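You operate a simulated robot arm through the tools that you are given. There is no shell and no other tool. Be economical: measure what you need, move in short steps, check, and stop when the job is done.

You run a simulated two-armed robot. Do the job below in one go: nothing can be reset, and whatever is moved stays where it is left.

TASK
Swap the bracket's black roller for the silver one and clamp it.
Fine: the black one goes into the free hole of the rack; the bracket stays where it stands.

Only the result counts: the job must be done as asked and must still hold three seconds after the hand-in. Knocking over, shifting, dropping, spilling or breaking anything else fails it.

THE ROBOT
Two 7-joint arms with fingered hands on one trunk, on a base that drives. Base frame: it is fixed to the floor where the robot stands at the start and does not move with it; the origin is under the middle of the robot, x ahead of it, y to its left, z up; the surface under the hand at the start is at about z = 78. Units: cm, rad, N and s.
The left shoulder is at the start at [10.4, 18.5, 107.5], the right one opposite. With the tool pointing down near the work surface each hand reaches from about 10 to 88 cm from the robot's upright axis, wherever it stands, measured 20 degrees to its own side. Places, roughly: bracket bore [50, 10, 80]; bracket lever [50, 10, 80]; middle hole of the roller rack [70, -10, 80]; standing black roller (3x3x10 cm) [50, 10, 80]. Payload 4 kg a hand.
The tool frame of a hand sits at the grasp point between the pads (the TCP): z along the fingers, y along the line on which they close. The tips reach 2.6 cm beyond it. The gripper opens to 13.2 cm. The gripper's body begins 7.3 cm behind the TCP. The gripper is a hand of 3 fingers: y runs from the thumb to the fingers, the wrist lies at [0, 0, -22.4] in the tool frame.
Orientation is that of the tool frame in the base frame, as [roll, pitch, yaw] about the fixed x, y, z axes, in that order (R = Rz(yaw) Ry(pitch) Rx(roll)). With the fingers straight down and closing along the base's y, the tool's x points along the base's -x, its y along +y and its z along -z.

THE INTERFACE
- The arms move only by the tool apply_moves. It takes "left_increments", "right_increments" or both (then of equal length, played together; a hand with none holds still); each is a list of rows, each a list of 6 numbers: the shift along the base's x, y, z in cm, then the turn, a rotation vector about the base's x, y, z in rad. In form: [[dx, dy, dz, ax, ay, az], ...]. A call has 1 to 10 rows; each row is the pose to reach, as a shift and turn from the pose commanded when the call began. Each row takes 0.2 s and may step no farther than 5 cm and 0.15 rad from the row before; otherwise, the whole call is refused. A pose out of reach is approached as far as the arm can. The call stops where the force on the tool passes 40 N (or 10 N more than at its start, if that is more) or the arm is blocked; 0.2 s more then pass. In this call time passes only in rows, and 0.2 s behind the last. It gives the time, the measured TCP pose, the force on the tool (base axes), the opening and the grip force at its end, in the units of the frame above (readings bear some noise), with the torque about the TCP (base axes, N m) and any sound that the robot's microphone picked up.
- Cameras (640 x 400 px; columns grow to the right, rows downward): "scene" is now at [24.66, 1.25, 129.68]; the picture's right is [0.13, -0.99, -0.04], its down [-0.59, -0.04, -0.81] and it looks along [0.80, 0.13, -0.59] (base axes); focal length 214 px, centre (320, 200). "left" rides on the left gripper at [-6.2, 0.3, -9.2] in its tool frame; the picture's right is [-0.05, -1.00, 0.00], its down [0.83, -0.04, -0.56] and it looks along [0.55, -0.03, 0.83] (tool axes); focal length 230 px, centre (320, 200). "right" rides on the right gripper at [6.2, 0.3, -9.2] in its tool frame; the picture's right is [-0.05, 1.00, 0.00], its down [-0.83, -0.04, -0.55] and it looks along [-0.55, -0.03, 0.83] (tool axes); focal length 230 px, centre (320, 200). There is no depth. A picture from a camera that has moved, and an enlarged one, comes with that camera's place and axes in the base frame and with its lens.
- grab_frame(camera): a new picture of that camera. The clock stands still meanwhile.
- lift_body(by): slides the trunk up (or, below 0, down) by that many cm; the arms and the scene camera ride with it, the base frame stays. It gives what a move gives, with no picture.
- steer(legs): drives the robot by 1 to 6 legs, each [ahead, left, turn to the left] in cm, cm and rad, along the robot's own axes; the way and the turn of a leg run together, so that a leg with both is an arc; at most 150 cm and 3.142 rad a leg. The arms and the cameras ride along, it lands a little off, and it stops where it bumps. It gives what a move gives.
- finger_targets(finger1, finger2, thumb_bend, hand): sets how far each is bent, from 0 (flat) to 100 (curled in); at 30 the hand is open as for a grip, at 70 the pads meet at the TCP. One left out holds its place. A second passes; each finger stops where it meets its share of the squeeze, and holds until it gets a number again. It is the only way to open and close the hand. It gives what a move gives, with no picture; readings hold the bend of each and the force on the fingers (four entries, about 0 where the hand has none), thumb and palm.
- aim_head(pan, tilt): turns the head with the scene camera to pan (to the left, within 1.501 rad either way) and tilt (down, from -0.506 to 1.204), counted from straight ahead of the robot. It gives what a move gives.
- enlarge(camera, box): a new picture of the part [left, top, right, bottom] of that camera's present view, enlarged. The clock stands still meanwhile.
- hand_in(): hands the job in; it is judged then, once.

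Work in short steps. Places have to be worked out from the pictures, the camera data and where the tool is seen: move nearer, look again, correct. Check each grasp and each placing, and mend what went wrong. You have 120 turns and 108 pictures in all, those below and enlarged ones among them. Open the grippers and draw the arms clear of the work before you hand the job in, unless the task says otherwise; then end with one line.

The tools are called after ">>>" as a command line: name --argument value ..., lists and objects as JSON in quotes. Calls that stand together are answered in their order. apply_moves: Moves the arms, as the interface text tells. Its arguments: {"type":"object","properties":{"left_increments":{"type":"array","items":{"type":"array","items":{"type":"number"}}},"right_increments":{"type":"array","items":{"type":"array","items":{"type":"number"}}}},"required":[]} The other tools are called the same way: lift_body (by) slides the trunk up or down; finger_targets (finger1, finger2, thumb_bend, hand) moves the fingers one by one; steer (legs) drives the base; aim_head (pan, tilt) turns the head that bears the scene camera; grab_frame (camera) takes a picture; enlarge (camera, box) takes an enlarged picture of a part of a camera's view; hand_in () hands the job in.

At the start:

```text
time: 0.0
left_tcp_pos: [50.38, 25.59, 116.05]
left_tcp_rot: [3.141, -0.002, 3.141]
left_contact_force: [0.9, -0.2, -0.1]
left_moment: [0.04, -0.02, 0.0]
left_opening: 13.2
left_grasp_force: 0.1
left_shape: jaw
left_bend: [30.0, 30.0, 30.0]
left_finger forces: [0.0, 0.0, 0.0, 0.1, 0.0, 0.1]
right_tcp_pos: [52.61, -20.61, 117.93]
right_tcp_rot: [-3.141, 0.001, -3.141]
right_contact_force: [0.1, 0.2, 0.0]
right_moment: [0.01, 0.0, -0.02]
right_opening: 13.2
right_grasp_force: 0.1
right_shape: jaw
right_bend: [30.0, 30.0, 30.0]
right_finger forces: [0.1, 0.0, 0.0, 0.0, 0.1, 0.0]
trunk travel left (down, up): [-12.5, 33.7]
robot x, y, heading: [0.21, 0.08, 0.001]
head pan, tilt: [0.133, 0.34]
```

scene: 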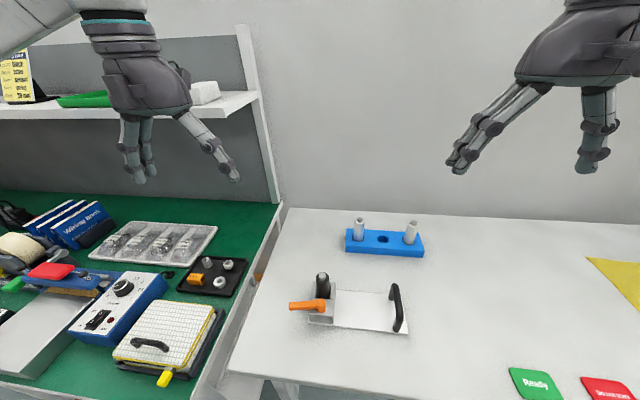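
right: 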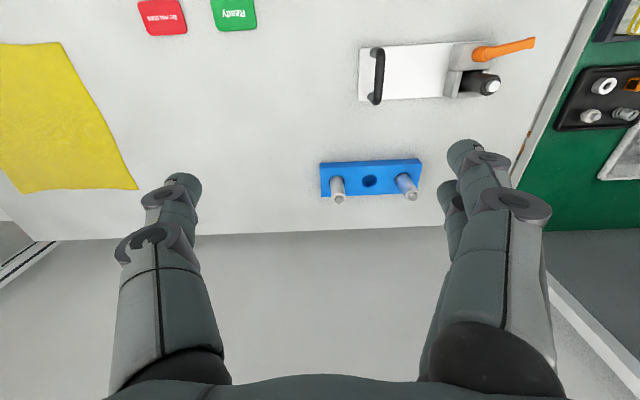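
left: 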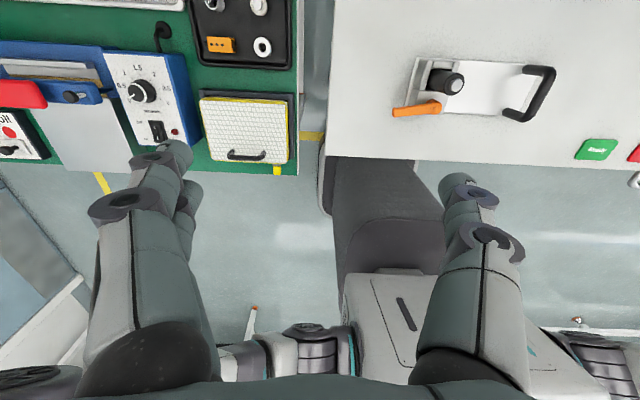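

I see the bracket with the black roller and orange lever, and a blue rack with two light rollers around a free middle hole. I'll enlarge both for details.

>>> enlarge --camera "scene" --box '[260, 200, 460, 345]'

>>> enlarge --camera "right" --box '[310, 20, 550, 210]'

>>> enlarge --camera "left" --box '[370, 40, 570, 140]'

```text
2.76 times, centred on (360, 272) of scene
camera zoom: at [24.66, 1.25, 129.68], right [0.13, -0.99, -0.04], down [-0.59, -0.04, -0.81], along [0.8, 0.13, -0.59], focal length 592 px, centre (210, 0)
```

zoom: 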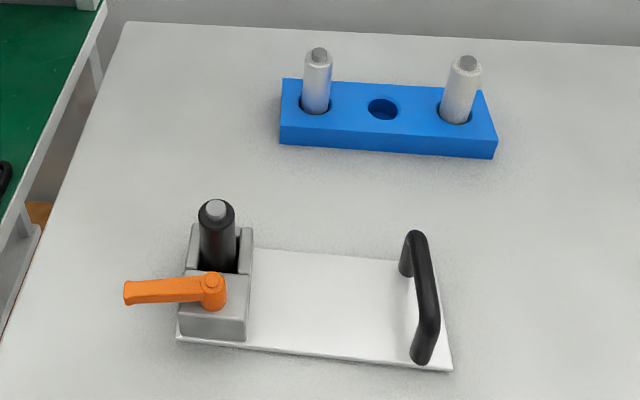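

```text
2.11 times, centred on (430, 115) of right
camera zoom: at [46.35, -20.09, 127.05], right [0.05, 1.0, 0.0], down [0.83, -0.04, 0.55], along [0.55, -0.03, -0.83], focal length 484 px, centre (88, 379)
```

zoom: 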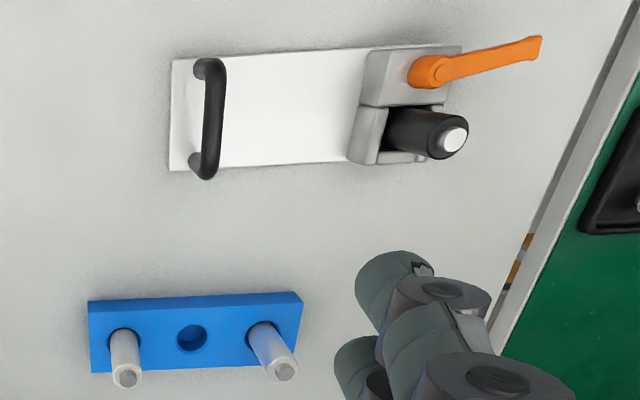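

```text
3.20 times, centred on (470, 90) of left
camera zoom: at [56.42, 25.92, 125.26], right [0.05, -1.0, 0.0], down [-0.83, -0.04, 0.56], along [-0.55, -0.03, -0.83], focal length 736 px, centre (-160, 552)
```

zoom: 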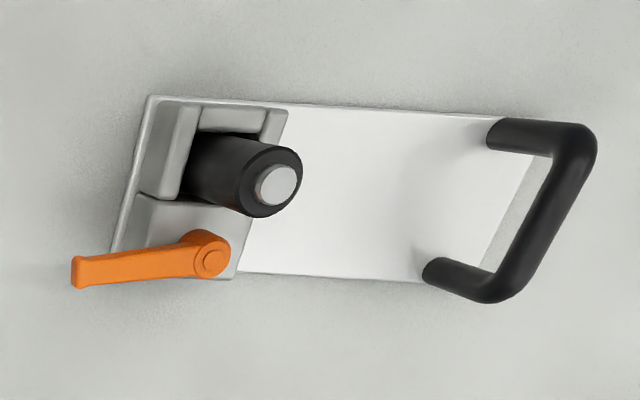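

The shinier roller is the one at the rack's +y end (about [71.5,-2,89]), and the black roller's top is at about [52.5,6.1,88.7]. The lever pivots near [48.5,5.9,84.4] with its tip near [47,12.4,85]. I'll turn the left hand so it closes along x and bring it over the lever tip for a closer look.

>>> apply_moves --left_increments '[[0, -1, 0, 0, 0, -0.145], [0, -2, -1, 0, 0, -0.29], [0, -3, -2, 0, 0, -0.435], [-1, -4, -3, 0, 0, -0.58], [-1, -5, -4, 0, 0, -0.725], [-1, -6, -5, 0, 0, -0.87], [-2, -7, -6, 0, 0, -1.015], [-2, -8, -7, 0, 0, -1.16], [-3, -9, -8, 0, 0, -1.305], [-3, -10, -9, 0, 0, -1.45]]'

>>> grab_frame --camera "left"

>>> grab_frame --camera "scene"

```text
time: 2.2
left_tcp_pos: [47.38, 15.62, 107.02]
left_tcp_rot: [3.14, 0.0, 1.689]
left_contact_force: [-0.6, -0.6, 0.6]
left_moment: [-0.01, 0.01, 0.0]
left_opening: 13.19
left_grasp_force: 0.0
left_shape: jaw
left_bend: [30.0, 30.0, 30.0]
left_finger forces: [0.1, 0.1, 0.0, 0.1, 0.1, 0.0]
right_tcp_pos: [52.65, -20.36, 117.9]
right_tcp_rot: [3.14, -0.002, -3.141]
right_contact_force: [0.2, -0.1, -0.5]
right_moment: [-0.01, 0.0, -0.03]
right_opening: 13.2
right_grasp_force: 0.0
right_shape: jaw
right_bend: [30.0, 30.0, 30.0]
right_finger forces: [0.0, 0.1, 0.0, 0.0, 0.1, 0.0]
trunk travel left (down, up): [-12.5, 33.7]
robot x, y, heading: [-0.09, -0.04, -0.001]
head pan, tilt: [0.133, 0.34]
```

```text
101 pictures are left
camera left: at [48.38, 9.57, 116.19], right [-0.99, -0.17, 0.0], down [-0.14, 0.82, 0.56], along [-0.09, 0.55, -0.83], focal length 230 px, centre (320, 200)
```

left: 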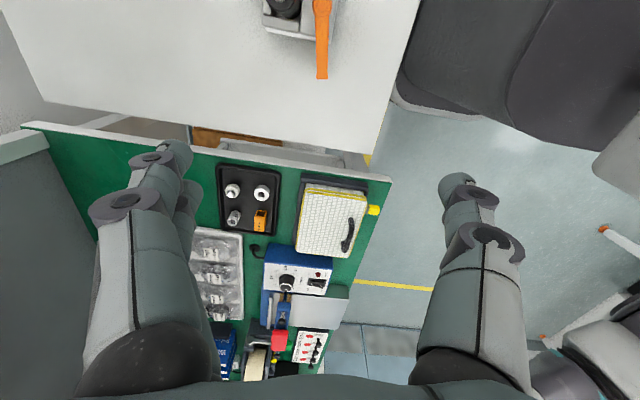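

```text
100 pictures are left
camera scene: at [24.73, 1.21, 129.65], right [0.13, -0.99, -0.04], down [-0.59, -0.04, -0.81], along [0.8, 0.13, -0.59], focal length 214 px, centre (320, 200)
```

scene: 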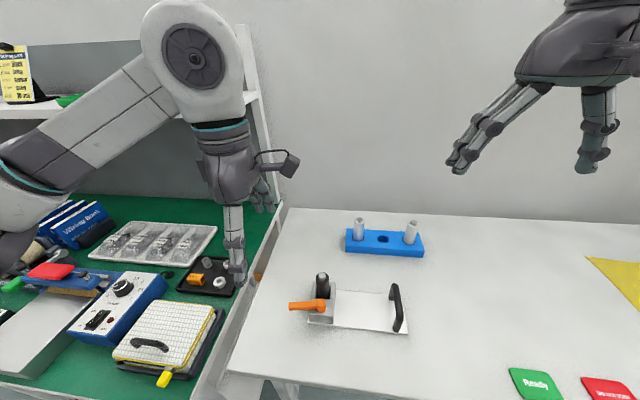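

From the left camera, the lever runs from about [49,6] to [47.8,12.7]. I'll bring the right hand over the handle (around [50,-10,84]), both to brace the bracket and to get a closer view.

>>> apply_moves --right_increments '[[-1, 3, -4, 0, 0, 0], [-2, 5, -8, 0, 0, 0], [-2.5, 7, -12, 0, 0, 0], [-2.6, 10.4, -15, 0, 0, 0], [-2.6, 10.4, -18, 0, 0, 0], [-2.6, 10.4, -20, 0, 0, 0]]'

>>> grab_frame --camera "right"

>>> enlarge --camera "scene" --box '[260, 200, 460, 345]'

```text
refused: row 1 steps farther than a row can; nothing moved
```

```text
99 pictures are left
camera right: at [46.42, -20.13, 127.0], right [0.05, 1.0, 0.0], down [0.83, -0.04, 0.55], along [0.55, -0.03, -0.83], focal length 230 px, centre (320, 200)
```

right: 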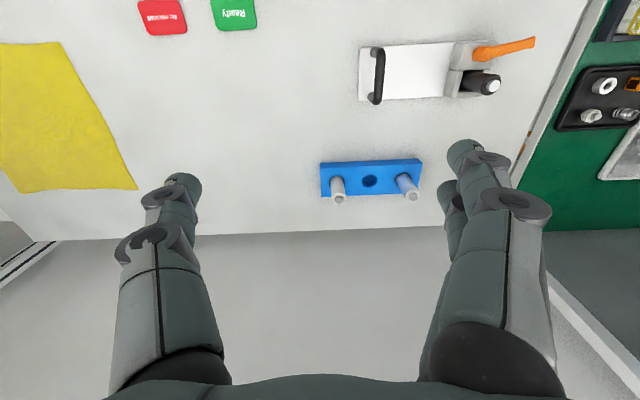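

```text
2.76 times, centred on (360, 272) of scene
camera zoom: at [24.73, 1.21, 129.65], right [0.13, -0.99, -0.04], down [-0.59, -0.04, -0.81], along [0.8, 0.13, -0.59], focal length 592 px, centre (210, 0)
```

zoom: 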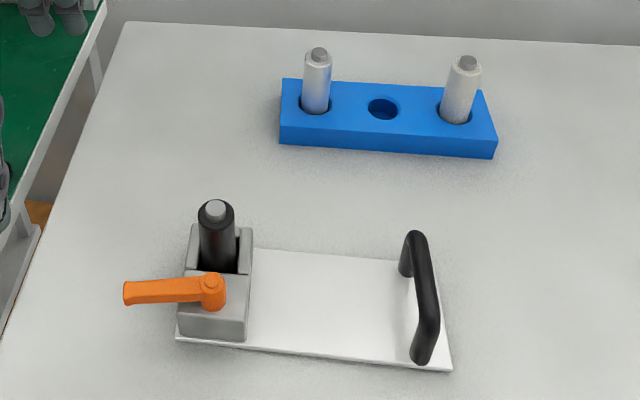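

The first row was too long, so I'll repeat the move in smaller steps.

>>> apply_moves --right_increments '[[-1, 2, -3, 0, 0, 0], [-2, 4, -6, 0, 0, 0], [-2.5, 6, -9, 0, 0, 0], [-2.6, 8, -12, 0, 0, 0], [-2.6, 10.2, -15, 0, 0, 0], [-2.6, 10.2, -18, 0, 0, 0]]'

>>> grab_frame --camera "right"

>>> grab_frame --camera "scene"

```text
time: 3.6
left_tcp_pos: [47.4, 15.54, 107.02]
left_tcp_rot: [3.141, -0.002, 1.692]
left_contact_force: [0.6, -0.9, -0.2]
left_moment: [0.02, 0.01, 0.0]
left_opening: 13.19
left_grasp_force: 0.0
left_shape: jaw
left_bend: [30.0, 30.0, 30.0]
left_finger forces: [0.0, 0.0, 0.0, 0.0, 0.0, 0.0]
right_tcp_pos: [49.98, -10.3, 99.86]
right_tcp_rot: [3.139, 0.001, 3.14]
right_contact_force: [-0.2, -0.2, 0.3]
right_moment: [-0.01, 0.0, 0.01]
right_opening: 13.2
right_grasp_force: 0.1
right_shape: jaw
right_bend: [30.0, 30.0, 30.0]
right_finger forces: [0.0, 0.0, 0.0, 0.1, 0.1, 0.0]
trunk travel left (down, up): [-12.5, 33.7]
robot x, y, heading: [0.46, -0.2, 0.002]
head pan, tilt: [0.133, 0.34]
```

```text
97 pictures are left
camera right: at [43.83, -9.92, 108.87], right [0.05, 1.0, 0.0], down [0.83, -0.04, 0.56], along [0.55, -0.03, -0.83], focal length 230 px, centre (320, 200)
```

right: 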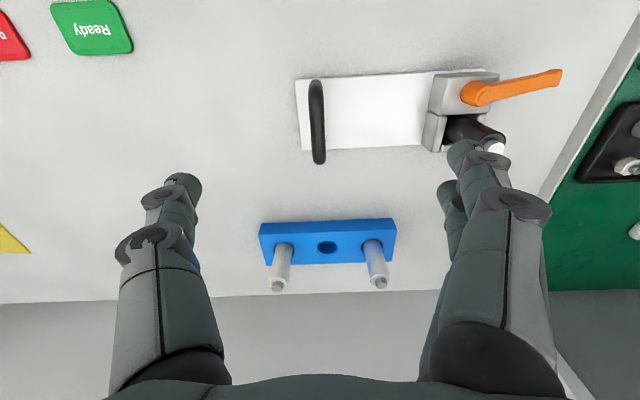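

```text
96 pictures are left
camera scene: at [24.71, 1.13, 129.66], right [0.13, -0.99, -0.04], down [-0.59, -0.04, -0.81], along [0.8, 0.13, -0.59], focal length 214 px, centre (320, 200)
```

scene: 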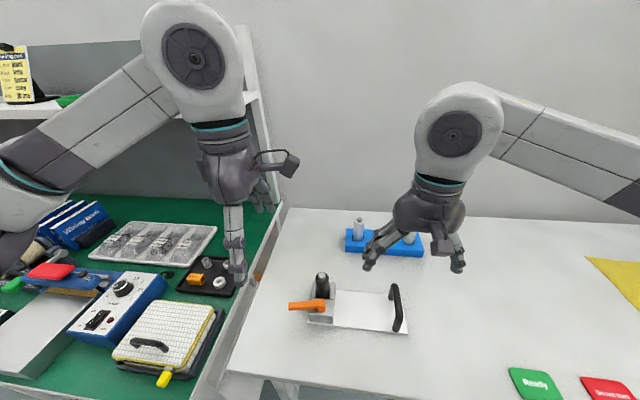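

The handle bar lies at about [50.3,-10.5], z≈84.5, running along x. I'll lower the right hand around it.

>>> apply_moves --right_increments '[[0.2, -0.2, -4.5, 0, 0, 0], [0.2, -0.2, -9, 0, 0, 0], [0.2, -0.2, -12, 0, 0, 0], [0.2, -0.2, -14, 0, 0, 0], [0.2, -0.2, -15.6, 0, 0, 0]]'

>>> finger_targets --hand "right" --finger1 52 --finger2 52 --thumb_bend 52

>>> grab_frame --camera "right"

>>> enlarge --camera "scene" --box '[260, 200, 460, 345]'

```text
time: 4.8
left_tcp_pos: [47.39, 15.64, 106.95]
left_tcp_rot: [3.141, -0.001, 1.69]
left_contact_force: [0.9, 0.3, 0.5]
left_moment: [-0.03, -0.02, 0.0]
left_opening: 13.21
left_grasp_force: 0.0
left_shape: jaw
left_bend: [30.0, 30.0, 30.0]
left_finger forces: [0.0, 0.0, 0.0, 0.0, 0.0, 0.0]
right_tcp_pos: [50.21, -10.49, 84.1]
right_tcp_rot: [-3.14, -0.001, -3.141]
right_contact_force: [-0.1, 0.0, 0.4]
right_moment: [0.03, -0.02, -0.02]
right_opening: 13.22
right_grasp_force: 0.0
right_shape: jaw
right_bend: [30.0, 30.0, 30.0]
right_finger forces: [0.0, 0.1, 0.0, 0.1, 0.0, 0.0]
trunk travel left (down, up): [-12.5, 33.7]
robot x, y, heading: [-0.01, -0.07, 0.003]
head pan, tilt: [0.133, 0.34]
```

```text
time: 5.8
left_tcp_pos: [47.36, 15.63, 106.82]
left_tcp_rot: [-3.141, -0.001, 1.691]
left_contact_force: [0.1, 0.1, -0.4]
left_moment: [0.0, 0.01, -0.01]
left_opening: 13.2
left_grasp_force: 0.0
left_shape: jaw
left_bend: [30.0, 30.0, 30.0]
left_finger forces: [0.1, 0.0, 0.1, 0.0, 0.0, 0.0]
right_tcp_pos: [50.22, -10.65, 84.17]
right_tcp_rot: [3.141, 0.001, -3.14]
right_contact_force: [-0.5, 0.0, -1.7]
right_moment: [-0.02, 0.04, 0.01]
right_opening: 6.2
right_grasp_force: 0.0
right_shape: fingers
right_bend: [52.0, 52.0, 52.0]
right_finger forces: [0.1, 0.1, 0.0, 0.0, 0.0, 0.0]
trunk travel left (down, up): [-12.5, 33.7]
robot x, y, heading: [0.02, -0.06, -0.005]
head pan, tilt: [0.133, 0.34]
```

```text
95 pictures are left
camera right: at [43.94, -10.2, 93.24], right [0.05, 1.0, 0.0], down [0.83, -0.04, 0.55], along [0.55, -0.03, -0.83], focal length 230 px, centre (320, 200)
```

right: 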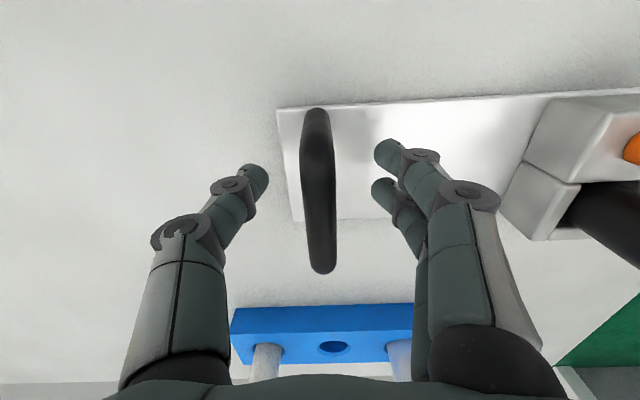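

```text
2.76 times, centred on (360, 272) of scene
camera zoom: at [24.67, 1.25, 129.67], right [0.13, -0.99, -0.04], down [-0.59, -0.04, -0.81], along [0.8, 0.13, -0.59], focal length 592 px, centre (210, 0)
```

zoom: 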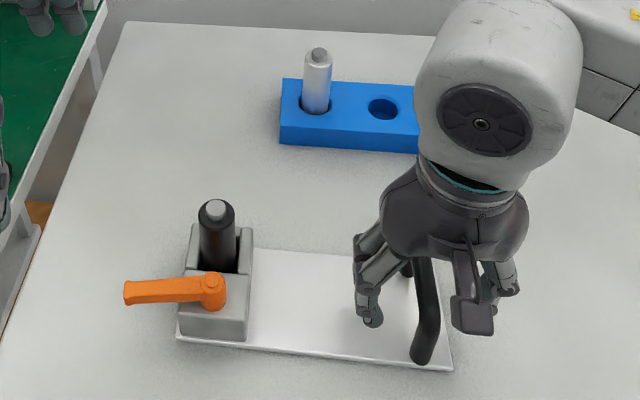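

The handle is centred within about 0.3 cm; I'll shift slightly and close onto it.

>>> apply_moves --right_increments '[[0, -0.2, -0.5, 0, 0, 0]]'

>>> finger_targets --hand "right" --finger1 63 --finger2 63 --thumb_bend 63

>>> grab_frame --camera "right"

```text
time: 6.2
left_tcp_pos: [47.5, 15.68, 106.91]
left_tcp_rot: [-3.141, 0.0, 1.691]
left_contact_force: [1.1, -0.3, -1.0]
left_moment: [0.05, 0.0, 0.02]
left_opening: 13.18
left_grasp_force: 0.0
left_shape: jaw
left_bend: [30.0, 30.0, 30.0]
left_finger forces: [0.0, 0.1, 0.0, 0.0, 0.0, 0.1]
right_tcp_pos: [50.28, -10.9, 83.76]
right_tcp_rot: [3.141, -0.001, -3.14]
right_contact_force: [0.1, 0.6, 0.5]
right_moment: [0.02, 0.0, -0.04]
right_opening: 6.16
right_grasp_force: 0.1
right_shape: fingers
right_bend: [52.0, 52.0, 52.0]
right_finger forces: [0.0, 0.1, 0.0, 0.0, 0.0, 0.0]
trunk travel left (down, up): [-12.5, 33.7]
robot x, y, heading: [-0.0, 0.11, -0.0]
head pan, tilt: [0.133, 0.34]
```

```text
time: 7.2
left_tcp_pos: [47.39, 15.62, 107.03]
left_tcp_rot: [3.14, 0.002, 1.692]
left_contact_force: [0.2, 0.6, 0.0]
left_moment: [-0.03, 0.0, 0.01]
left_opening: 13.2
left_grasp_force: 0.1
left_shape: jaw
left_bend: [30.0, 30.0, 30.0]
left_finger forces: [0.0, 0.0, 0.1, 0.0, 0.1, 0.0]
right_tcp_pos: [50.16, -10.74, 83.75]
right_tcp_rot: [3.141, -0.002, -3.141]
right_contact_force: [-0.7, -0.3, 0.2]
right_moment: [0.02, -0.01, 0.02]
right_opening: 2.62
right_grasp_force: 0.1
right_shape: fingers
right_bend: [63.0, 63.0, 63.0]
right_finger forces: [0.0, 0.0, 0.0, 0.0, 0.0, 0.1]
trunk travel left (down, up): [-12.5, 33.7]
robot x, y, heading: [0.46, 0.08, -0.001]
head pan, tilt: [0.133, 0.34]
```

```text
93 pictures are left
camera right: at [43.99, -10.4, 92.83], right [0.05, 1.0, 0.0], down [0.83, -0.04, 0.55], along [0.55, -0.03, -0.83], focal length 230 px, centre (320, 200)
```

right: 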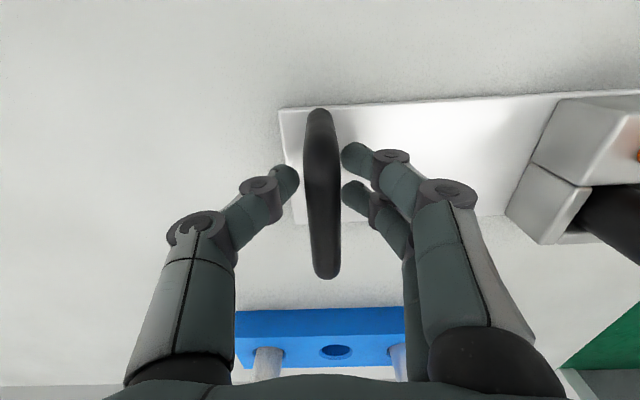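

The bar is well centred between thumb and fingers, so I'll close to hold it.

>>> finger_targets --hand "right" --finger1 70 --finger2 70 --thumb_bend 70

>>> grab_frame --camera "right"

>>> enlarge --camera "scene" --box '[260, 200, 460, 345]'

```text
time: 8.2
left_tcp_pos: [47.36, 15.59, 106.97]
left_tcp_rot: [-3.141, 0.001, 1.692]
left_contact_force: [-0.2, 0.4, 0.5]
left_moment: [-0.01, -0.03, -0.01]
left_opening: 13.17
left_grasp_force: 0.0
left_shape: jaw
left_bend: [30.0, 30.0, 30.0]
left_finger forces: [0.1, 0.1, 0.0, 0.1, 0.1, 0.0]
right_tcp_pos: [50.25, -10.75, 83.76]
right_tcp_rot: [3.141, 0.001, 3.141]
right_contact_force: [0.1, 0.9, -0.6]
right_moment: [0.02, -0.04, -0.02]
right_opening: 0.79
right_grasp_force: 0.2
right_shape: fingers
right_bend: [69.0, 70.0, 70.0]
right_finger forces: [0.8, 0.0, 0.0, 0.0, 0.0, 0.0]
trunk travel left (down, up): [-12.5, 33.7]
robot x, y, heading: [-0.39, -0.04, -0.004]
head pan, tilt: [0.133, 0.34]
```

```text
92 pictures are left
camera right: at [43.99, -10.38, 92.83], right [0.05, 1.0, 0.0], down [0.83, -0.04, 0.55], along [0.55, -0.03, -0.83], focal length 230 px, centre (320, 200)
```

right: 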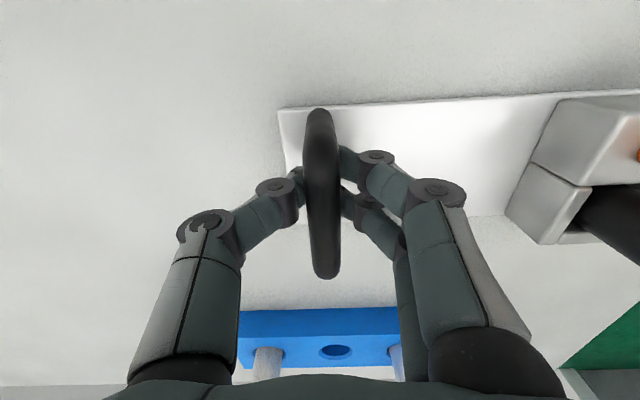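

```text
2.76 times, centred on (360, 272) of scene
camera zoom: at [24.67, 1.26, 129.67], right [0.13, -0.99, -0.04], down [-0.59, -0.04, -0.81], along [0.8, 0.13, -0.59], focal length 592 px, centre (210, 0)
```

zoom: 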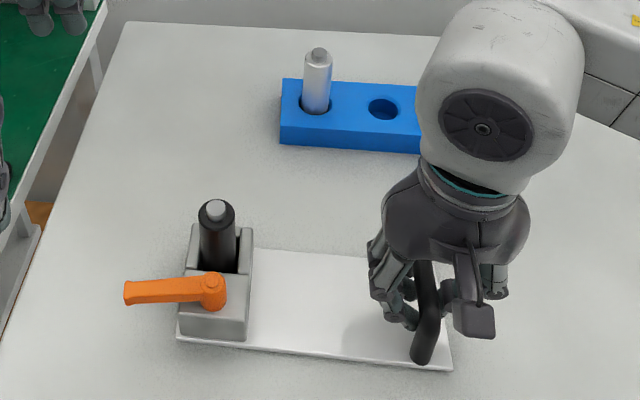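

The fingers closed beneath the bar with almost no force, so the bar sits higher than I thought. I'll open a little, raise 1.3 cm and close again.

>>> finger_targets --hand "right" --finger1 61 --finger2 61 --thumb_bend 61

>>> apply_moves --right_increments '[[0, 0.1, 1.4, 0, 0, 0]]'

>>> finger_targets --hand "right" --finger1 72 --finger2 72 --thumb_bend 72

>>> grab_frame --camera "right"

```text
time: 9.2
left_tcp_pos: [47.41, 15.62, 106.93]
left_tcp_rot: [-3.141, 0.0, 1.692]
left_contact_force: [-0.2, 0.3, 0.9]
left_moment: [0.0, -0.01, -0.01]
left_opening: 13.21
left_grasp_force: 0.0
left_shape: jaw
left_bend: [30.0, 30.0, 30.0]
left_finger forces: [0.0, 0.2, 0.1, 0.0, 0.0, 0.0]
right_tcp_pos: [50.21, -10.72, 83.76]
right_tcp_rot: [-3.14, 0.0, -3.142]
right_contact_force: [-0.5, -0.3, 0.1]
right_moment: [0.01, 0.0, 0.02]
right_opening: 3.11
right_grasp_force: 0.1
right_shape: fingers
right_bend: [61.0, 61.0, 61.0]
right_finger forces: [0.0, 0.0, 0.1, 0.0, 0.0, 0.1]
trunk travel left (down, up): [-12.5, 33.7]
robot x, y, heading: [-0.19, 0.17, 0.003]
head pan, tilt: [0.133, 0.34]
```

```text
time: 9.6
left_tcp_pos: [47.35, 15.69, 107.04]
left_tcp_rot: [-3.14, 0.0, 1.691]
left_contact_force: [0.8, 0.5, -0.7]
left_moment: [-0.01, 0.01, 0.02]
left_opening: 13.19
left_grasp_force: 0.0
left_shape: jaw
left_bend: [30.0, 30.0, 30.0]
left_finger forces: [0.0, 0.0, 0.1, 0.0, 0.0, 0.0]
right_tcp_pos: [50.23, -10.64, 85.23]
right_tcp_rot: [-3.14, -0.001, 3.141]
right_contact_force: [-0.6, 0.1, 0.8]
right_moment: [0.01, 0.01, 0.01]
right_opening: 3.14
right_grasp_force: 0.1
right_shape: fingers
right_bend: [61.0, 61.0, 61.0]
right_finger forces: [0.0, 0.0, 0.0, 0.1, 0.1, 0.0]
trunk travel left (down, up): [-12.5, 33.7]
robot x, y, heading: [-0.27, 0.22, -0.001]
head pan, tilt: [0.133, 0.34]
```

```text
time: 10.6
left_tcp_pos: [47.38, 15.63, 107.04]
left_tcp_rot: [-3.141, -0.001, 1.692]
left_contact_force: [0.0, 0.6, -0.4]
left_moment: [0.0, -0.01, -0.01]
left_opening: 13.18
left_grasp_force: 0.1
left_shape: jaw
left_bend: [30.0, 30.0, 30.0]
left_finger forces: [0.0, 0.0, 0.0, 0.1, 0.1, 0.1]
right_tcp_pos: [50.33, -10.68, 85.1]
right_tcp_rot: [-3.141, 0.0, 3.139]
right_contact_force: [-0.4, 0.3, -0.1]
right_moment: [0.0, 0.0, -0.02]
right_opening: 0.99
right_grasp_force: 5.7
right_shape: fingers
right_bend: [70.0, 70.0, 69.0]
right_finger forces: [3.4, 3.4, 0.0, 0.0, 5.0, 0.0]
trunk travel left (down, up): [-12.5, 33.7]
robot x, y, heading: [-0.02, -0.22, -0.005]
head pan, tilt: [0.133, 0.34]
```

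```text
90 pictures are left
camera right: at [44.08, -10.3, 94.27], right [0.05, 1.0, 0.0], down [0.83, -0.04, 0.55], along [0.55, -0.03, -0.83], focal length 230 px, centre (320, 200)
```

right: 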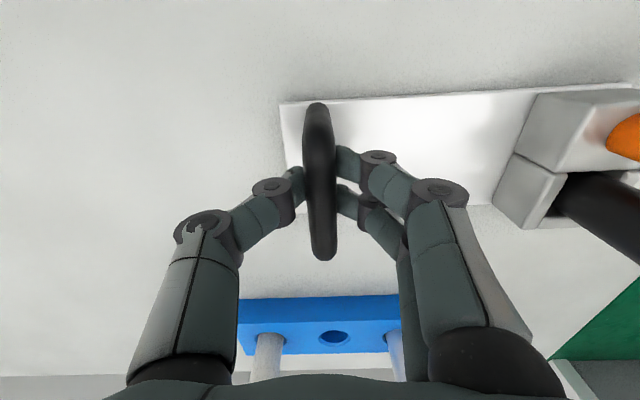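

The hand now holds the bar with balanced force. I'll squeeze harder, then bring the left hand down over the lever tip with its fingers partly closed.

>>> finger_targets --hand "right" --finger1 80 --finger2 80 --thumb_bend 80

>>> finger_targets --hand "left" --finger1 56 --finger2 56 --thumb_bend 56

>>> apply_moves --left_increments '[[0.1, -1, -4, 0, 0, 0], [0.2, -2, -8, 0, 0, 0], [0.3, -3.2, -12, 0, 0, 0], [0.3, -3.2, -15, 0, 0, 0]]'

>>> grab_frame --camera "left"

>>> enlarge --camera "scene" --box '[220, 200, 420, 345]'

```text
time: 11.6
left_tcp_pos: [47.48, 15.65, 106.97]
left_tcp_rot: [-3.14, 0.0, 1.691]
left_contact_force: [0.9, -0.2, 0.7]
left_moment: [0.0, 0.01, 0.02]
left_opening: 13.18
left_grasp_force: 0.0
left_shape: jaw
left_bend: [30.0, 30.0, 30.0]
left_finger forces: [0.0, 0.0, 0.1, 0.0, 0.0, 0.1]
right_tcp_pos: [50.32, -10.71, 85.11]
right_tcp_rot: [3.141, -0.001, -3.141]
right_contact_force: [0.4, 1.6, -2.4]
right_moment: [0.03, 0.0, -0.04]
right_opening: 0.0
right_grasp_force: 0.1
right_shape: fingers
right_bend: [77.0, 77.0, 75.0]
right_finger forces: [0.0, 0.0, 0.0, 0.0, 0.2, 0.0]
trunk travel left (down, up): [-12.5, 33.7]
robot x, y, heading: [0.14, 0.17, -0.004]
head pan, tilt: [0.133, 0.34]
```

```text
time: 12.6
left_tcp_pos: [47.34, 15.68, 106.78]
left_tcp_rot: [-3.141, 0.001, 1.69]
left_contact_force: [0.5, 0.9, 0.5]
left_moment: [0.01, -0.02, -0.01]
left_opening: 4.82
left_grasp_force: 0.2
left_shape: fingers
left_bend: [56.0, 56.0, 56.0]
left_finger forces: [0.1, 0.0, 0.0, 0.0, 0.1, 0.1]
right_tcp_pos: [50.21, -10.74, 85.12]
right_tcp_rot: [-3.141, 0.0, 3.141]
right_contact_force: [-0.6, 1.1, -2.0]
right_moment: [-0.01, 0.01, -0.04]
right_opening: 0.03
right_grasp_force: 0.0
right_shape: fingers
right_bend: [77.0, 77.0, 75.0]
right_finger forces: [0.1, 0.0, 0.1, 0.0, 0.0, 0.0]
trunk travel left (down, up): [-12.5, 33.7]
robot x, y, heading: [-0.14, 0.26, 0.002]
head pan, tilt: [0.133, 0.34]
```

```text
time: 13.6
left_tcp_pos: [47.85, 12.28, 91.88]
left_tcp_rot: [3.141, 0.0, 1.69]
left_contact_force: [0.5, 0.1, -0.1]
left_moment: [0.0, 0.01, -0.02]
left_opening: 4.85
left_grasp_force: 0.0
left_shape: fingers
left_bend: [56.0, 56.0, 56.0]
left_finger forces: [0.0, 0.0, 0.0, 0.0, 0.0, 0.0]
right_tcp_pos: [50.27, -10.67, 85.18]
right_tcp_rot: [-3.141, -0.002, 3.141]
right_contact_force: [1.1, 0.8, -2.1]
right_moment: [0.01, 0.01, 0.02]
right_opening: 0.02
right_grasp_force: 0.0
right_shape: fingers
right_bend: [77.0, 77.0, 75.0]
right_finger forces: [0.0, 0.0, 0.0, 0.0, 0.0, 0.0]
trunk travel left (down, up): [-12.5, 33.7]
robot x, y, heading: [-0.06, -0.15, 0.003]
head pan, tilt: [0.133, 0.34]
```

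```text
89 pictures are left
camera left: at [48.84, 6.16, 101.17], right [-0.98, -0.17, 0.0], down [-0.14, 0.82, 0.55], along [-0.1, 0.55, -0.83], focal length 230 px, centre (320, 200)
```

left: 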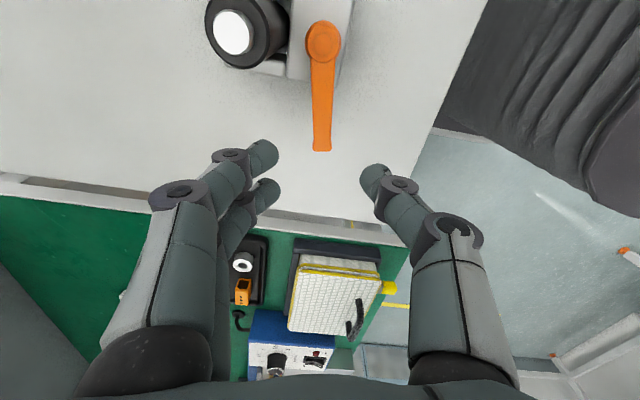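

```text
2.76 times, centred on (320, 272) of scene
camera zoom: at [24.71, 1.27, 129.67], right [0.13, -0.99, -0.04], down [-0.59, -0.04, -0.81], along [0.8, 0.13, -0.59], focal length 592 px, centre (320, 0)
```

zoom: 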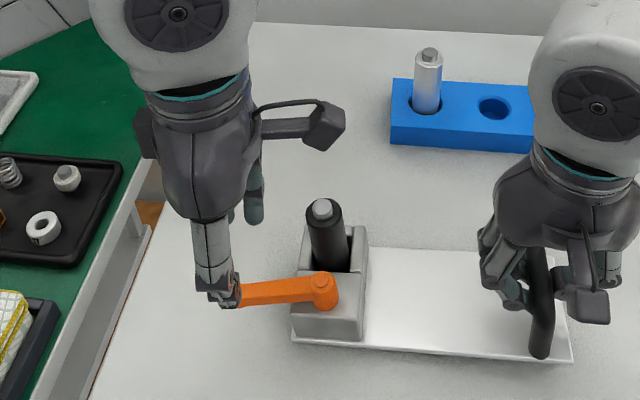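

The right hand slipped to just caging the bar, so I'll regrip 1 cm higher. The left fingers straddle the lever; I'll move 0.9 cm toward the pivot and lower to lever height.

>>> finger_targets --hand "right" --finger1 61 --finger2 61 --thumb_bend 61

>>> apply_moves --right_increments '[[0, 0, 0.5, 0, 0, 0], [0, 0, 0.8, 0, 0, 0]]'

>>> finger_targets --hand "right" --finger1 72 --finger2 72 --thumb_bend 72

>>> apply_moves --left_increments '[[0.1, -0.9, -3, 0, 0, 0], [0.1, -0.9, -5, 0, 0, 0], [0.1, -0.9, -7, 0, 0, 0]]'

>>> grab_frame --camera "left"

>>> enlarge --camera "scene" --box '[220, 200, 420, 345]'

```text
time: 14.6
left_tcp_pos: [47.8, 12.06, 91.81]
left_tcp_rot: [3.141, 0.001, 1.691]
left_contact_force: [0.3, 0.8, -0.2]
left_moment: [0.0, 0.03, 0.02]
left_opening: 4.83
left_grasp_force: 0.0
left_shape: fingers
left_bend: [56.0, 56.0, 56.0]
left_finger forces: [0.0, 0.0, 0.0, 0.0, 0.1, 0.0]
right_tcp_pos: [50.33, -10.72, 85.09]
right_tcp_rot: [-3.141, -0.001, 3.141]
right_contact_force: [-0.7, 0.2, 0.6]
right_moment: [-0.01, 0.04, 0.01]
right_opening: 3.11
right_grasp_force: 0.2
right_shape: fingers
right_bend: [61.0, 61.0, 61.0]
right_finger forces: [0.1, 0.0, 0.0, 0.0, 0.0, 0.0]
trunk travel left (down, up): [-12.5, 33.7]
robot x, y, heading: [0.15, 0.44, -0.002]
head pan, tilt: [0.133, 0.34]
```

```text
time: 15.2
left_tcp_pos: [47.66, 12.06, 91.9]
left_tcp_rot: [3.141, 0.0, 1.691]
left_contact_force: [-0.7, -0.6, 0.1]
left_moment: [0.0, -0.01, -0.01]
left_opening: 4.82
left_grasp_force: 0.0
left_shape: fingers
left_bend: [56.0, 56.0, 56.0]
left_finger forces: [0.1, 0.0, 0.0, 0.0, 0.0, 0.0]
right_tcp_pos: [50.2, -10.51, 86.08]
right_tcp_rot: [-3.141, -0.001, -3.141]
right_contact_force: [0.6, -0.8, -0.2]
right_moment: [0.0, 0.02, 0.01]
right_opening: 3.15
right_grasp_force: 0.1
right_shape: fingers
right_bend: [61.0, 61.0, 61.0]
right_finger forces: [0.0, 0.1, 0.0, 0.0, 0.0, 0.0]
trunk travel left (down, up): [-12.5, 33.7]
robot x, y, heading: [-0.01, 0.08, 0.004]
head pan, tilt: [0.133, 0.34]
```

```text
time: 16.2
left_tcp_pos: [47.93, 12.07, 91.87]
left_tcp_rot: [-3.14, -0.001, 1.69]
left_contact_force: [-0.7, -0.1, 0.9]
left_moment: [-0.01, 0.02, 0.01]
left_opening: 4.83
left_grasp_force: 0.1
left_shape: fingers
left_bend: [56.0, 56.0, 56.0]
left_finger forces: [0.1, 0.0, 0.0, 0.1, 0.0, 0.0]
right_tcp_pos: [50.2, -10.56, 85.99]
right_tcp_rot: [-3.141, 0.0, -3.141]
right_contact_force: [-0.7, -0.7, -0.6]
right_moment: [0.02, -0.01, 0.01]
right_opening: 1.55
right_grasp_force: 7.7
right_shape: fingers
right_bend: [70.0, 70.0, 67.0]
right_finger forces: [4.6, 4.2, 0.0, 0.1, 8.7, 0.1]
trunk travel left (down, up): [-12.5, 33.7]
robot x, y, heading: [0.09, -0.08, -0.004]
head pan, tilt: [0.133, 0.34]
```

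```text
time: 17.0
left_tcp_pos: [47.89, 11.48, 84.85]
left_tcp_rot: [-3.142, -0.001, 1.69]
left_contact_force: [-0.2, 0.4, -0.9]
left_moment: [-0.01, -0.01, 0.01]
left_opening: 4.86
left_grasp_force: 0.1
left_shape: fingers
left_bend: [56.0, 56.0, 56.0]
left_finger forces: [0.0, 0.0, 0.0, 0.0, 0.0, 0.0]
right_tcp_pos: [50.21, -10.58, 86.19]
right_tcp_rot: [3.141, -0.003, 3.142]
right_contact_force: [-0.3, 0.4, 0.7]
right_moment: [0.01, -0.01, -0.04]
right_opening: 1.56
right_grasp_force: 8.7
right_shape: fingers
right_bend: [70.0, 70.0, 68.0]
right_finger forces: [4.5, 4.3, 0.0, 0.1, 8.6, 0.1]
trunk travel left (down, up): [-12.5, 33.7]
robot x, y, heading: [0.12, -0.01, -0.003]
head pan, tilt: [0.133, 0.34]
```

```text
87 pictures are left
camera left: at [48.92, 5.49, 94.19], right [-0.99, -0.17, 0.0], down [-0.14, 0.82, 0.55], along [-0.1, 0.55, -0.83], focal length 230 px, centre (320, 200)
```

left: 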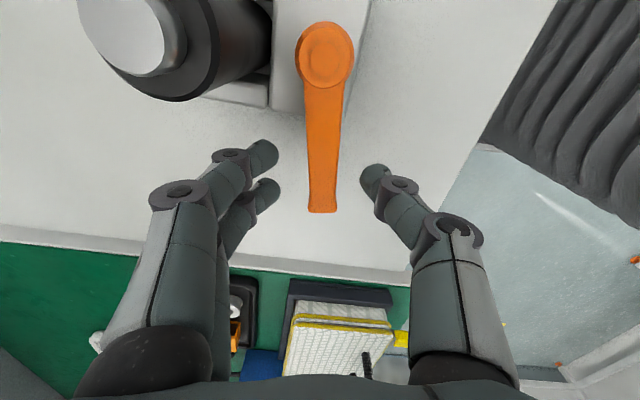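

```text
2.76 times, centred on (320, 272) of scene
camera zoom: at [24.72, 1.24, 129.66], right [0.13, -0.99, -0.04], down [-0.59, -0.04, -0.81], along [0.8, 0.13, -0.59], focal length 592 px, centre (320, 0)
```

zoom: 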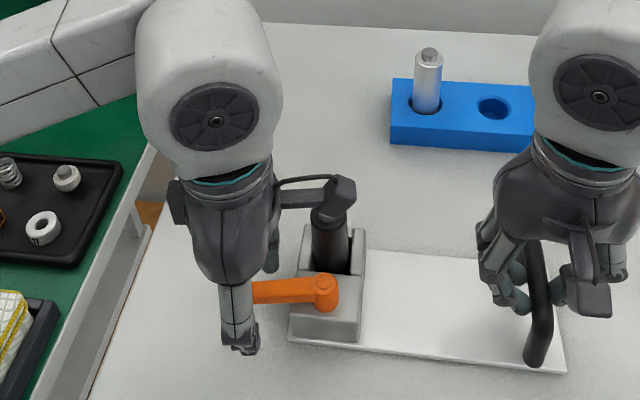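

The right hand now holds the handle at about 8 N and the bracket is in its original place. I'll narrow the left fingers on the lever and swing it about 0.3 rad counter-clockwise toward the robot to feel its response.

>>> finger_targets --hand "left" --finger1 66 --finger2 66 --thumb_bend 66

>>> apply_moves --left_increments '[[-0.81, -0.21, 0, 0, 0, 0.145], [-1.58, -0.53, 0, 0, 0, 0.29]]'

>>> grab_frame --camera "left"

```text
time: 18.0
left_tcp_pos: [47.79, 11.45, 84.87]
left_tcp_rot: [3.141, 0.0, 1.69]
left_contact_force: [-0.3, -0.3, 0.5]
left_moment: [0.03, 0.0, 0.02]
left_opening: 1.81
left_grasp_force: 0.1
left_shape: fingers
left_bend: [66.0, 66.0, 65.0]
left_finger forces: [0.1, 0.1, 0.0, 0.0, 0.9, 0.0]
right_tcp_pos: [50.27, -10.61, 86.01]
right_tcp_rot: [-3.141, -0.001, 3.141]
right_contact_force: [0.2, 0.3, 0.2]
right_moment: [0.01, 0.01, -0.03]
right_opening: 1.56
right_grasp_force: 8.7
right_shape: fingers
right_bend: [70.0, 70.0, 68.0]
right_finger forces: [4.5, 4.3, 0.1, 0.1, 8.6, 0.0]
trunk travel left (down, up): [-12.5, 33.7]
robot x, y, heading: [-0.35, 0.14, -0.0]
head pan, tilt: [0.133, 0.34]
```

```text
time: 18.6
left_tcp_pos: [46.14, 10.86, 84.96]
left_tcp_rot: [-3.141, 0.0, 1.982]
left_contact_force: [0.2, 1.4, 0.5]
left_moment: [-0.04, 0.02, -0.01]
left_opening: 1.72
left_grasp_force: 0.7
left_shape: fingers
left_bend: [66.0, 65.0, 66.0]
left_finger forces: [0.0, 1.0, 0.0, 0.0, 0.3, 0.0]
right_tcp_pos: [50.25, -10.67, 85.89]
right_tcp_rot: [3.14, -0.002, 3.14]
right_contact_force: [-0.6, -2.0, -0.1]
right_moment: [-0.05, -0.02, 0.09]
right_opening: 1.51
right_grasp_force: 8.7
right_shape: fingers
right_bend: [70.0, 70.0, 67.0]
right_finger forces: [3.2, 4.9, 0.0, 0.1, 9.3, 0.1]
trunk travel left (down, up): [-12.5, 33.7]
robot x, y, heading: [-0.15, 0.37, 0.003]
head pan, tilt: [0.133, 0.34]
```

```text
85 pictures are left
camera left: at [48.88, 5.5, 94.21], right [-0.89, -0.45, 0.0], down [-0.37, 0.74, 0.56], along [-0.25, 0.5, -0.83], focal length 230 px, centre (320, 200)
```

left: 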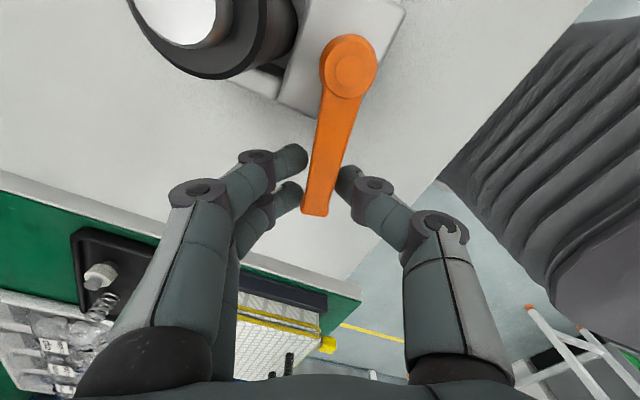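

The lever turns easily and the bracket isn't being dragged. I'll continue the arc by another 0.75 rad.

>>> apply_moves --left_increments '[[-0.73, -0.4, 0, 0, 0, 0.149], [-1.4, -0.9, 0, 0, 0, 0.298], [-1.98, -1.49, 0, 0, 0, 0.447], [-2.46, -2.16, 0, 0, 0, 0.596], [-2.84, -2.9, 0, 0, 0, 0.745]]'

>>> grab_frame --camera "left"

>>> enlarge --camera "scene" --box '[220, 200, 420, 345]'

```text
time: 19.8
left_tcp_pos: [43.37, 8.07, 84.87]
left_tcp_rot: [3.141, -0.002, 2.728]
left_contact_force: [-1.3, 3.8, -0.2]
left_moment: [0.07, -0.01, -0.12]
left_opening: 1.83
left_grasp_force: 4.0
left_shape: fingers
left_bend: [66.0, 60.0, 65.0]
left_finger forces: [0.1, 4.0, 0.0, 0.0, 3.2, 0.0]
right_tcp_pos: [50.41, -10.66, 85.93]
right_tcp_rot: [-3.142, 0.002, -3.141]
right_contact_force: [1.3, -5.7, 0.6]
right_moment: [-0.12, -0.02, 0.2]
right_opening: 1.43
right_grasp_force: 10.2
right_shape: fingers
right_bend: [71.0, 70.0, 67.0]
right_finger forces: [2.1, 5.1, 0.0, 0.1, 12.5, 0.1]
trunk travel left (down, up): [-12.5, 33.7]
robot x, y, heading: [-0.01, -0.0, -0.001]
head pan, tilt: [0.133, 0.34]
```

```text
84 pictures are left
camera left: at [49.03, 5.93, 94.18], right [-0.35, -0.94, 0.0], down [-0.78, 0.29, 0.56], along [-0.52, 0.2, -0.83], focal length 230 px, centre (320, 200)
```

left: 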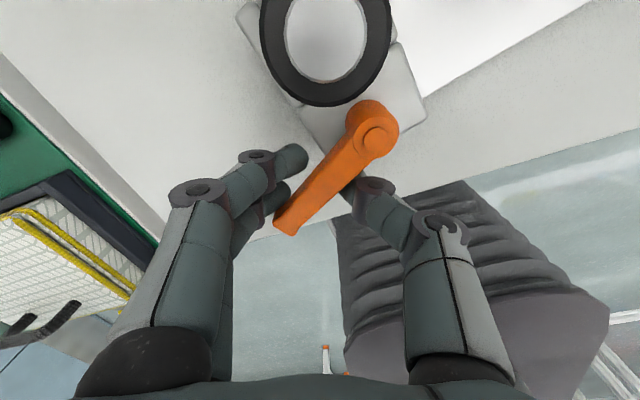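

```text
2.76 times, centred on (320, 272) of scene
camera zoom: at [24.7, 1.23, 129.67], right [0.13, -0.99, -0.04], down [-0.59, -0.04, -0.81], along [0.8, 0.13, -0.59], focal length 592 px, centre (320, 0)
```

zoom: 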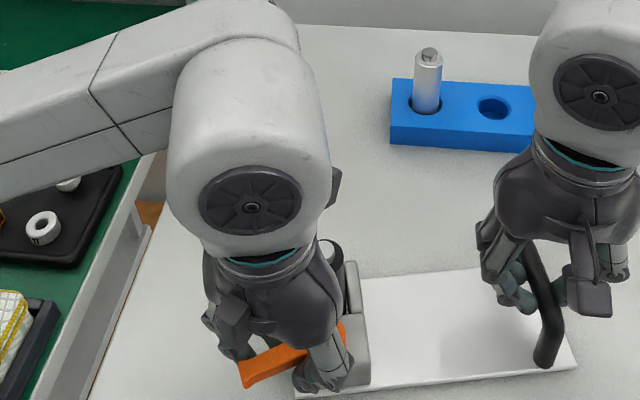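

The block has swung toward the robot (pivot now about [45.8,5]), so the bracket turned along with the lever instead of the lever loosening. I'll release the lever, lift the left hand clear and measure properly.

>>> finger_targets --hand "left" --finger1 56 --finger2 56 --thumb_bend 56

>>> apply_moves --left_increments '[[0, 0, 4, 0, 0, 0], [0, 0, 8, 0, 0, 0], [0, 4, 11, 0, 0, 0], [0, 8, 13, 0, 0, 0]]'

>>> enlarge --camera "scene" --box '[260, 200, 460, 345]'

>>> grab_frame --camera "left"

```text
time: 20.8
left_tcp_pos: [43.29, 7.95, 84.97]
left_tcp_rot: [-3.142, 0.0, 2.727]
left_contact_force: [0.3, -0.3, -0.1]
left_moment: [-0.01, -0.03, -0.01]
left_opening: 4.7
left_grasp_force: 0.0
left_shape: fingers
left_bend: [56.0, 56.0, 56.0]
left_finger forces: [0.0, 0.1, 0.0, 0.0, 0.1, 0.1]
right_tcp_pos: [50.33, -10.63, 86.09]
right_tcp_rot: [-3.142, -0.001, 3.141]
right_contact_force: [-0.5, 1.1, 0.4]
right_moment: [0.02, 0.06, 0.2]
right_opening: 1.4
right_grasp_force: 9.7
right_shape: fingers
right_bend: [71.0, 70.0, 67.0]
right_finger forces: [3.6, 6.5, 0.0, 0.0, 9.3, 0.1]
trunk travel left (down, up): [-12.5, 33.7]
robot x, y, heading: [-0.21, 0.03, 0.002]
head pan, tilt: [0.133, 0.34]
```

```text
time: 21.8
left_tcp_pos: [43.29, 16.19, 98.11]
left_tcp_rot: [3.141, 0.0, 2.727]
left_contact_force: [-0.2, 0.1, 0.2]
left_moment: [-0.01, 0.0, 0.01]
left_opening: 4.73
left_grasp_force: 0.1
left_shape: fingers
left_bend: [56.0, 56.0, 56.0]
left_finger forces: [0.0, 0.0, 0.0, 0.1, 0.0, 0.1]
right_tcp_pos: [50.11, -10.52, 86.15]
right_tcp_rot: [3.141, 0.0, 3.142]
right_contact_force: [-0.9, 1.7, -0.1]
right_moment: [0.03, -0.01, 0.15]
right_opening: 1.43
right_grasp_force: 8.8
right_shape: fingers
right_bend: [71.0, 70.0, 68.0]
right_finger forces: [3.6, 6.1, 0.0, 0.1, 8.7, 0.1]
trunk travel left (down, up): [-12.5, 33.7]
robot x, y, heading: [-0.0, -0.06, 0.0]
head pan, tilt: [0.133, 0.34]
```

```text
2.76 times, centred on (360, 272) of scene
camera zoom: at [24.58, 1.31, 129.7], right [0.13, -0.99, -0.04], down [-0.59, -0.04, -0.81], along [0.8, 0.12, -0.59], focal length 592 px, centre (210, 0)
```

zoom: 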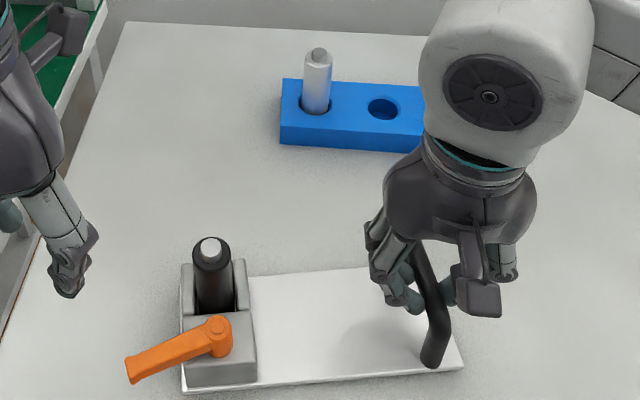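

```text
81 pictures are left
camera left: at [49.0, 14.13, 107.4], right [-0.36, -0.93, 0.0], down [-0.78, 0.3, 0.55], along [-0.52, 0.2, -0.83], focal length 230 px, centre (320, 200)
```

left: 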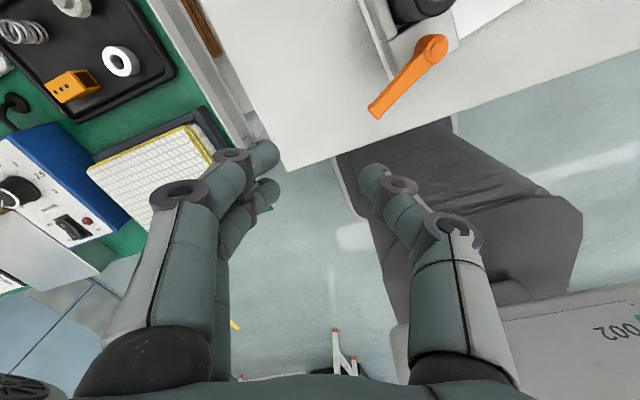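

The bracket turned about 0.18 rad about the handle, and the lever about 0.1–0.2 rad relative to it. The handle grip was too soft, so I'll squeeze the bar much harder, which should also pull the bracket back into line.

>>> finger_targets --hand "right" --finger1 82 --finger2 82 --thumb_bend 78

>>> enlarge --camera "scene" --box '[260, 200, 460, 345]'

>>> grab_frame --camera "right"

```text
time: 22.8
left_tcp_pos: [43.41, 16.16, 98.17]
left_tcp_rot: [-3.141, 0.001, 2.726]
left_contact_force: [-0.2, 0.7, -0.1]
left_moment: [0.02, 0.03, 0.02]
left_opening: 4.74
left_grasp_force: 0.1
left_shape: fingers
left_bend: [56.0, 56.0, 56.0]
left_finger forces: [0.0, 0.0, 0.1, 0.0, 0.0, 0.1]
right_tcp_pos: [50.24, -10.5, 86.03]
right_tcp_rot: [3.141, 0.001, 3.141]
right_contact_force: [-0.5, -0.6, -0.4]
right_moment: [-0.01, -0.02, 0.14]
right_opening: 1.29
right_grasp_force: 18.8
right_shape: fingers
right_bend: [73.0, 71.0, 67.0]
right_finger forces: [9.1, 10.3, 0.0, 0.1, 19.2, 0.1]
trunk travel left (down, up): [-12.5, 33.7]
robot x, y, heading: [0.14, 0.42, 0.0]
head pan, tilt: [0.133, 0.34]
```

```text
2.76 times, centred on (360, 272) of scene
camera zoom: at [24.68, 1.25, 129.67], right [0.13, -0.99, -0.04], down [-0.59, -0.04, -0.81], along [0.8, 0.13, -0.59], focal length 592 px, centre (210, 0)
```

zoom: 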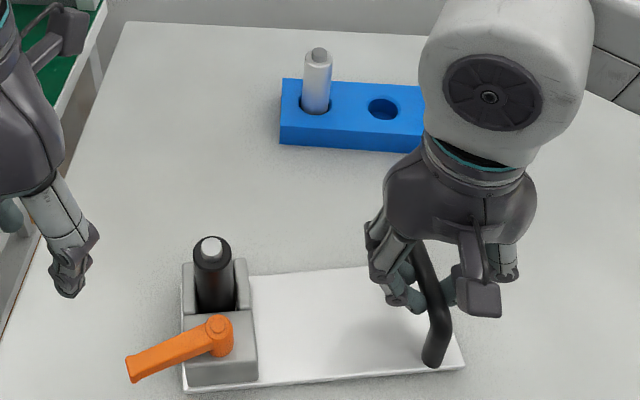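

```text
79 pictures are left
camera right: at [44.02, -10.19, 95.12], right [0.05, 1.0, 0.0], down [0.83, -0.04, 0.55], along [0.55, -0.03, -0.83], focal length 230 px, centre (320, 200)
```

right: 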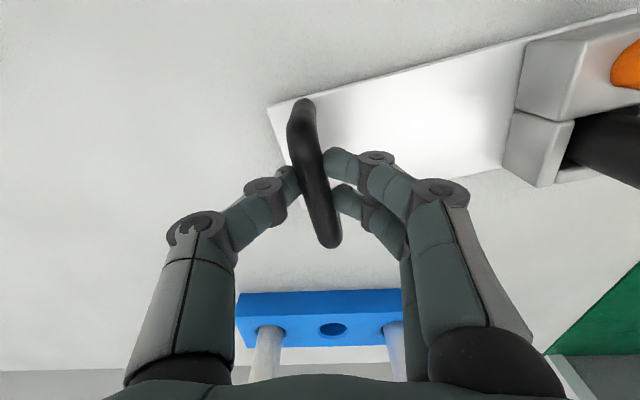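

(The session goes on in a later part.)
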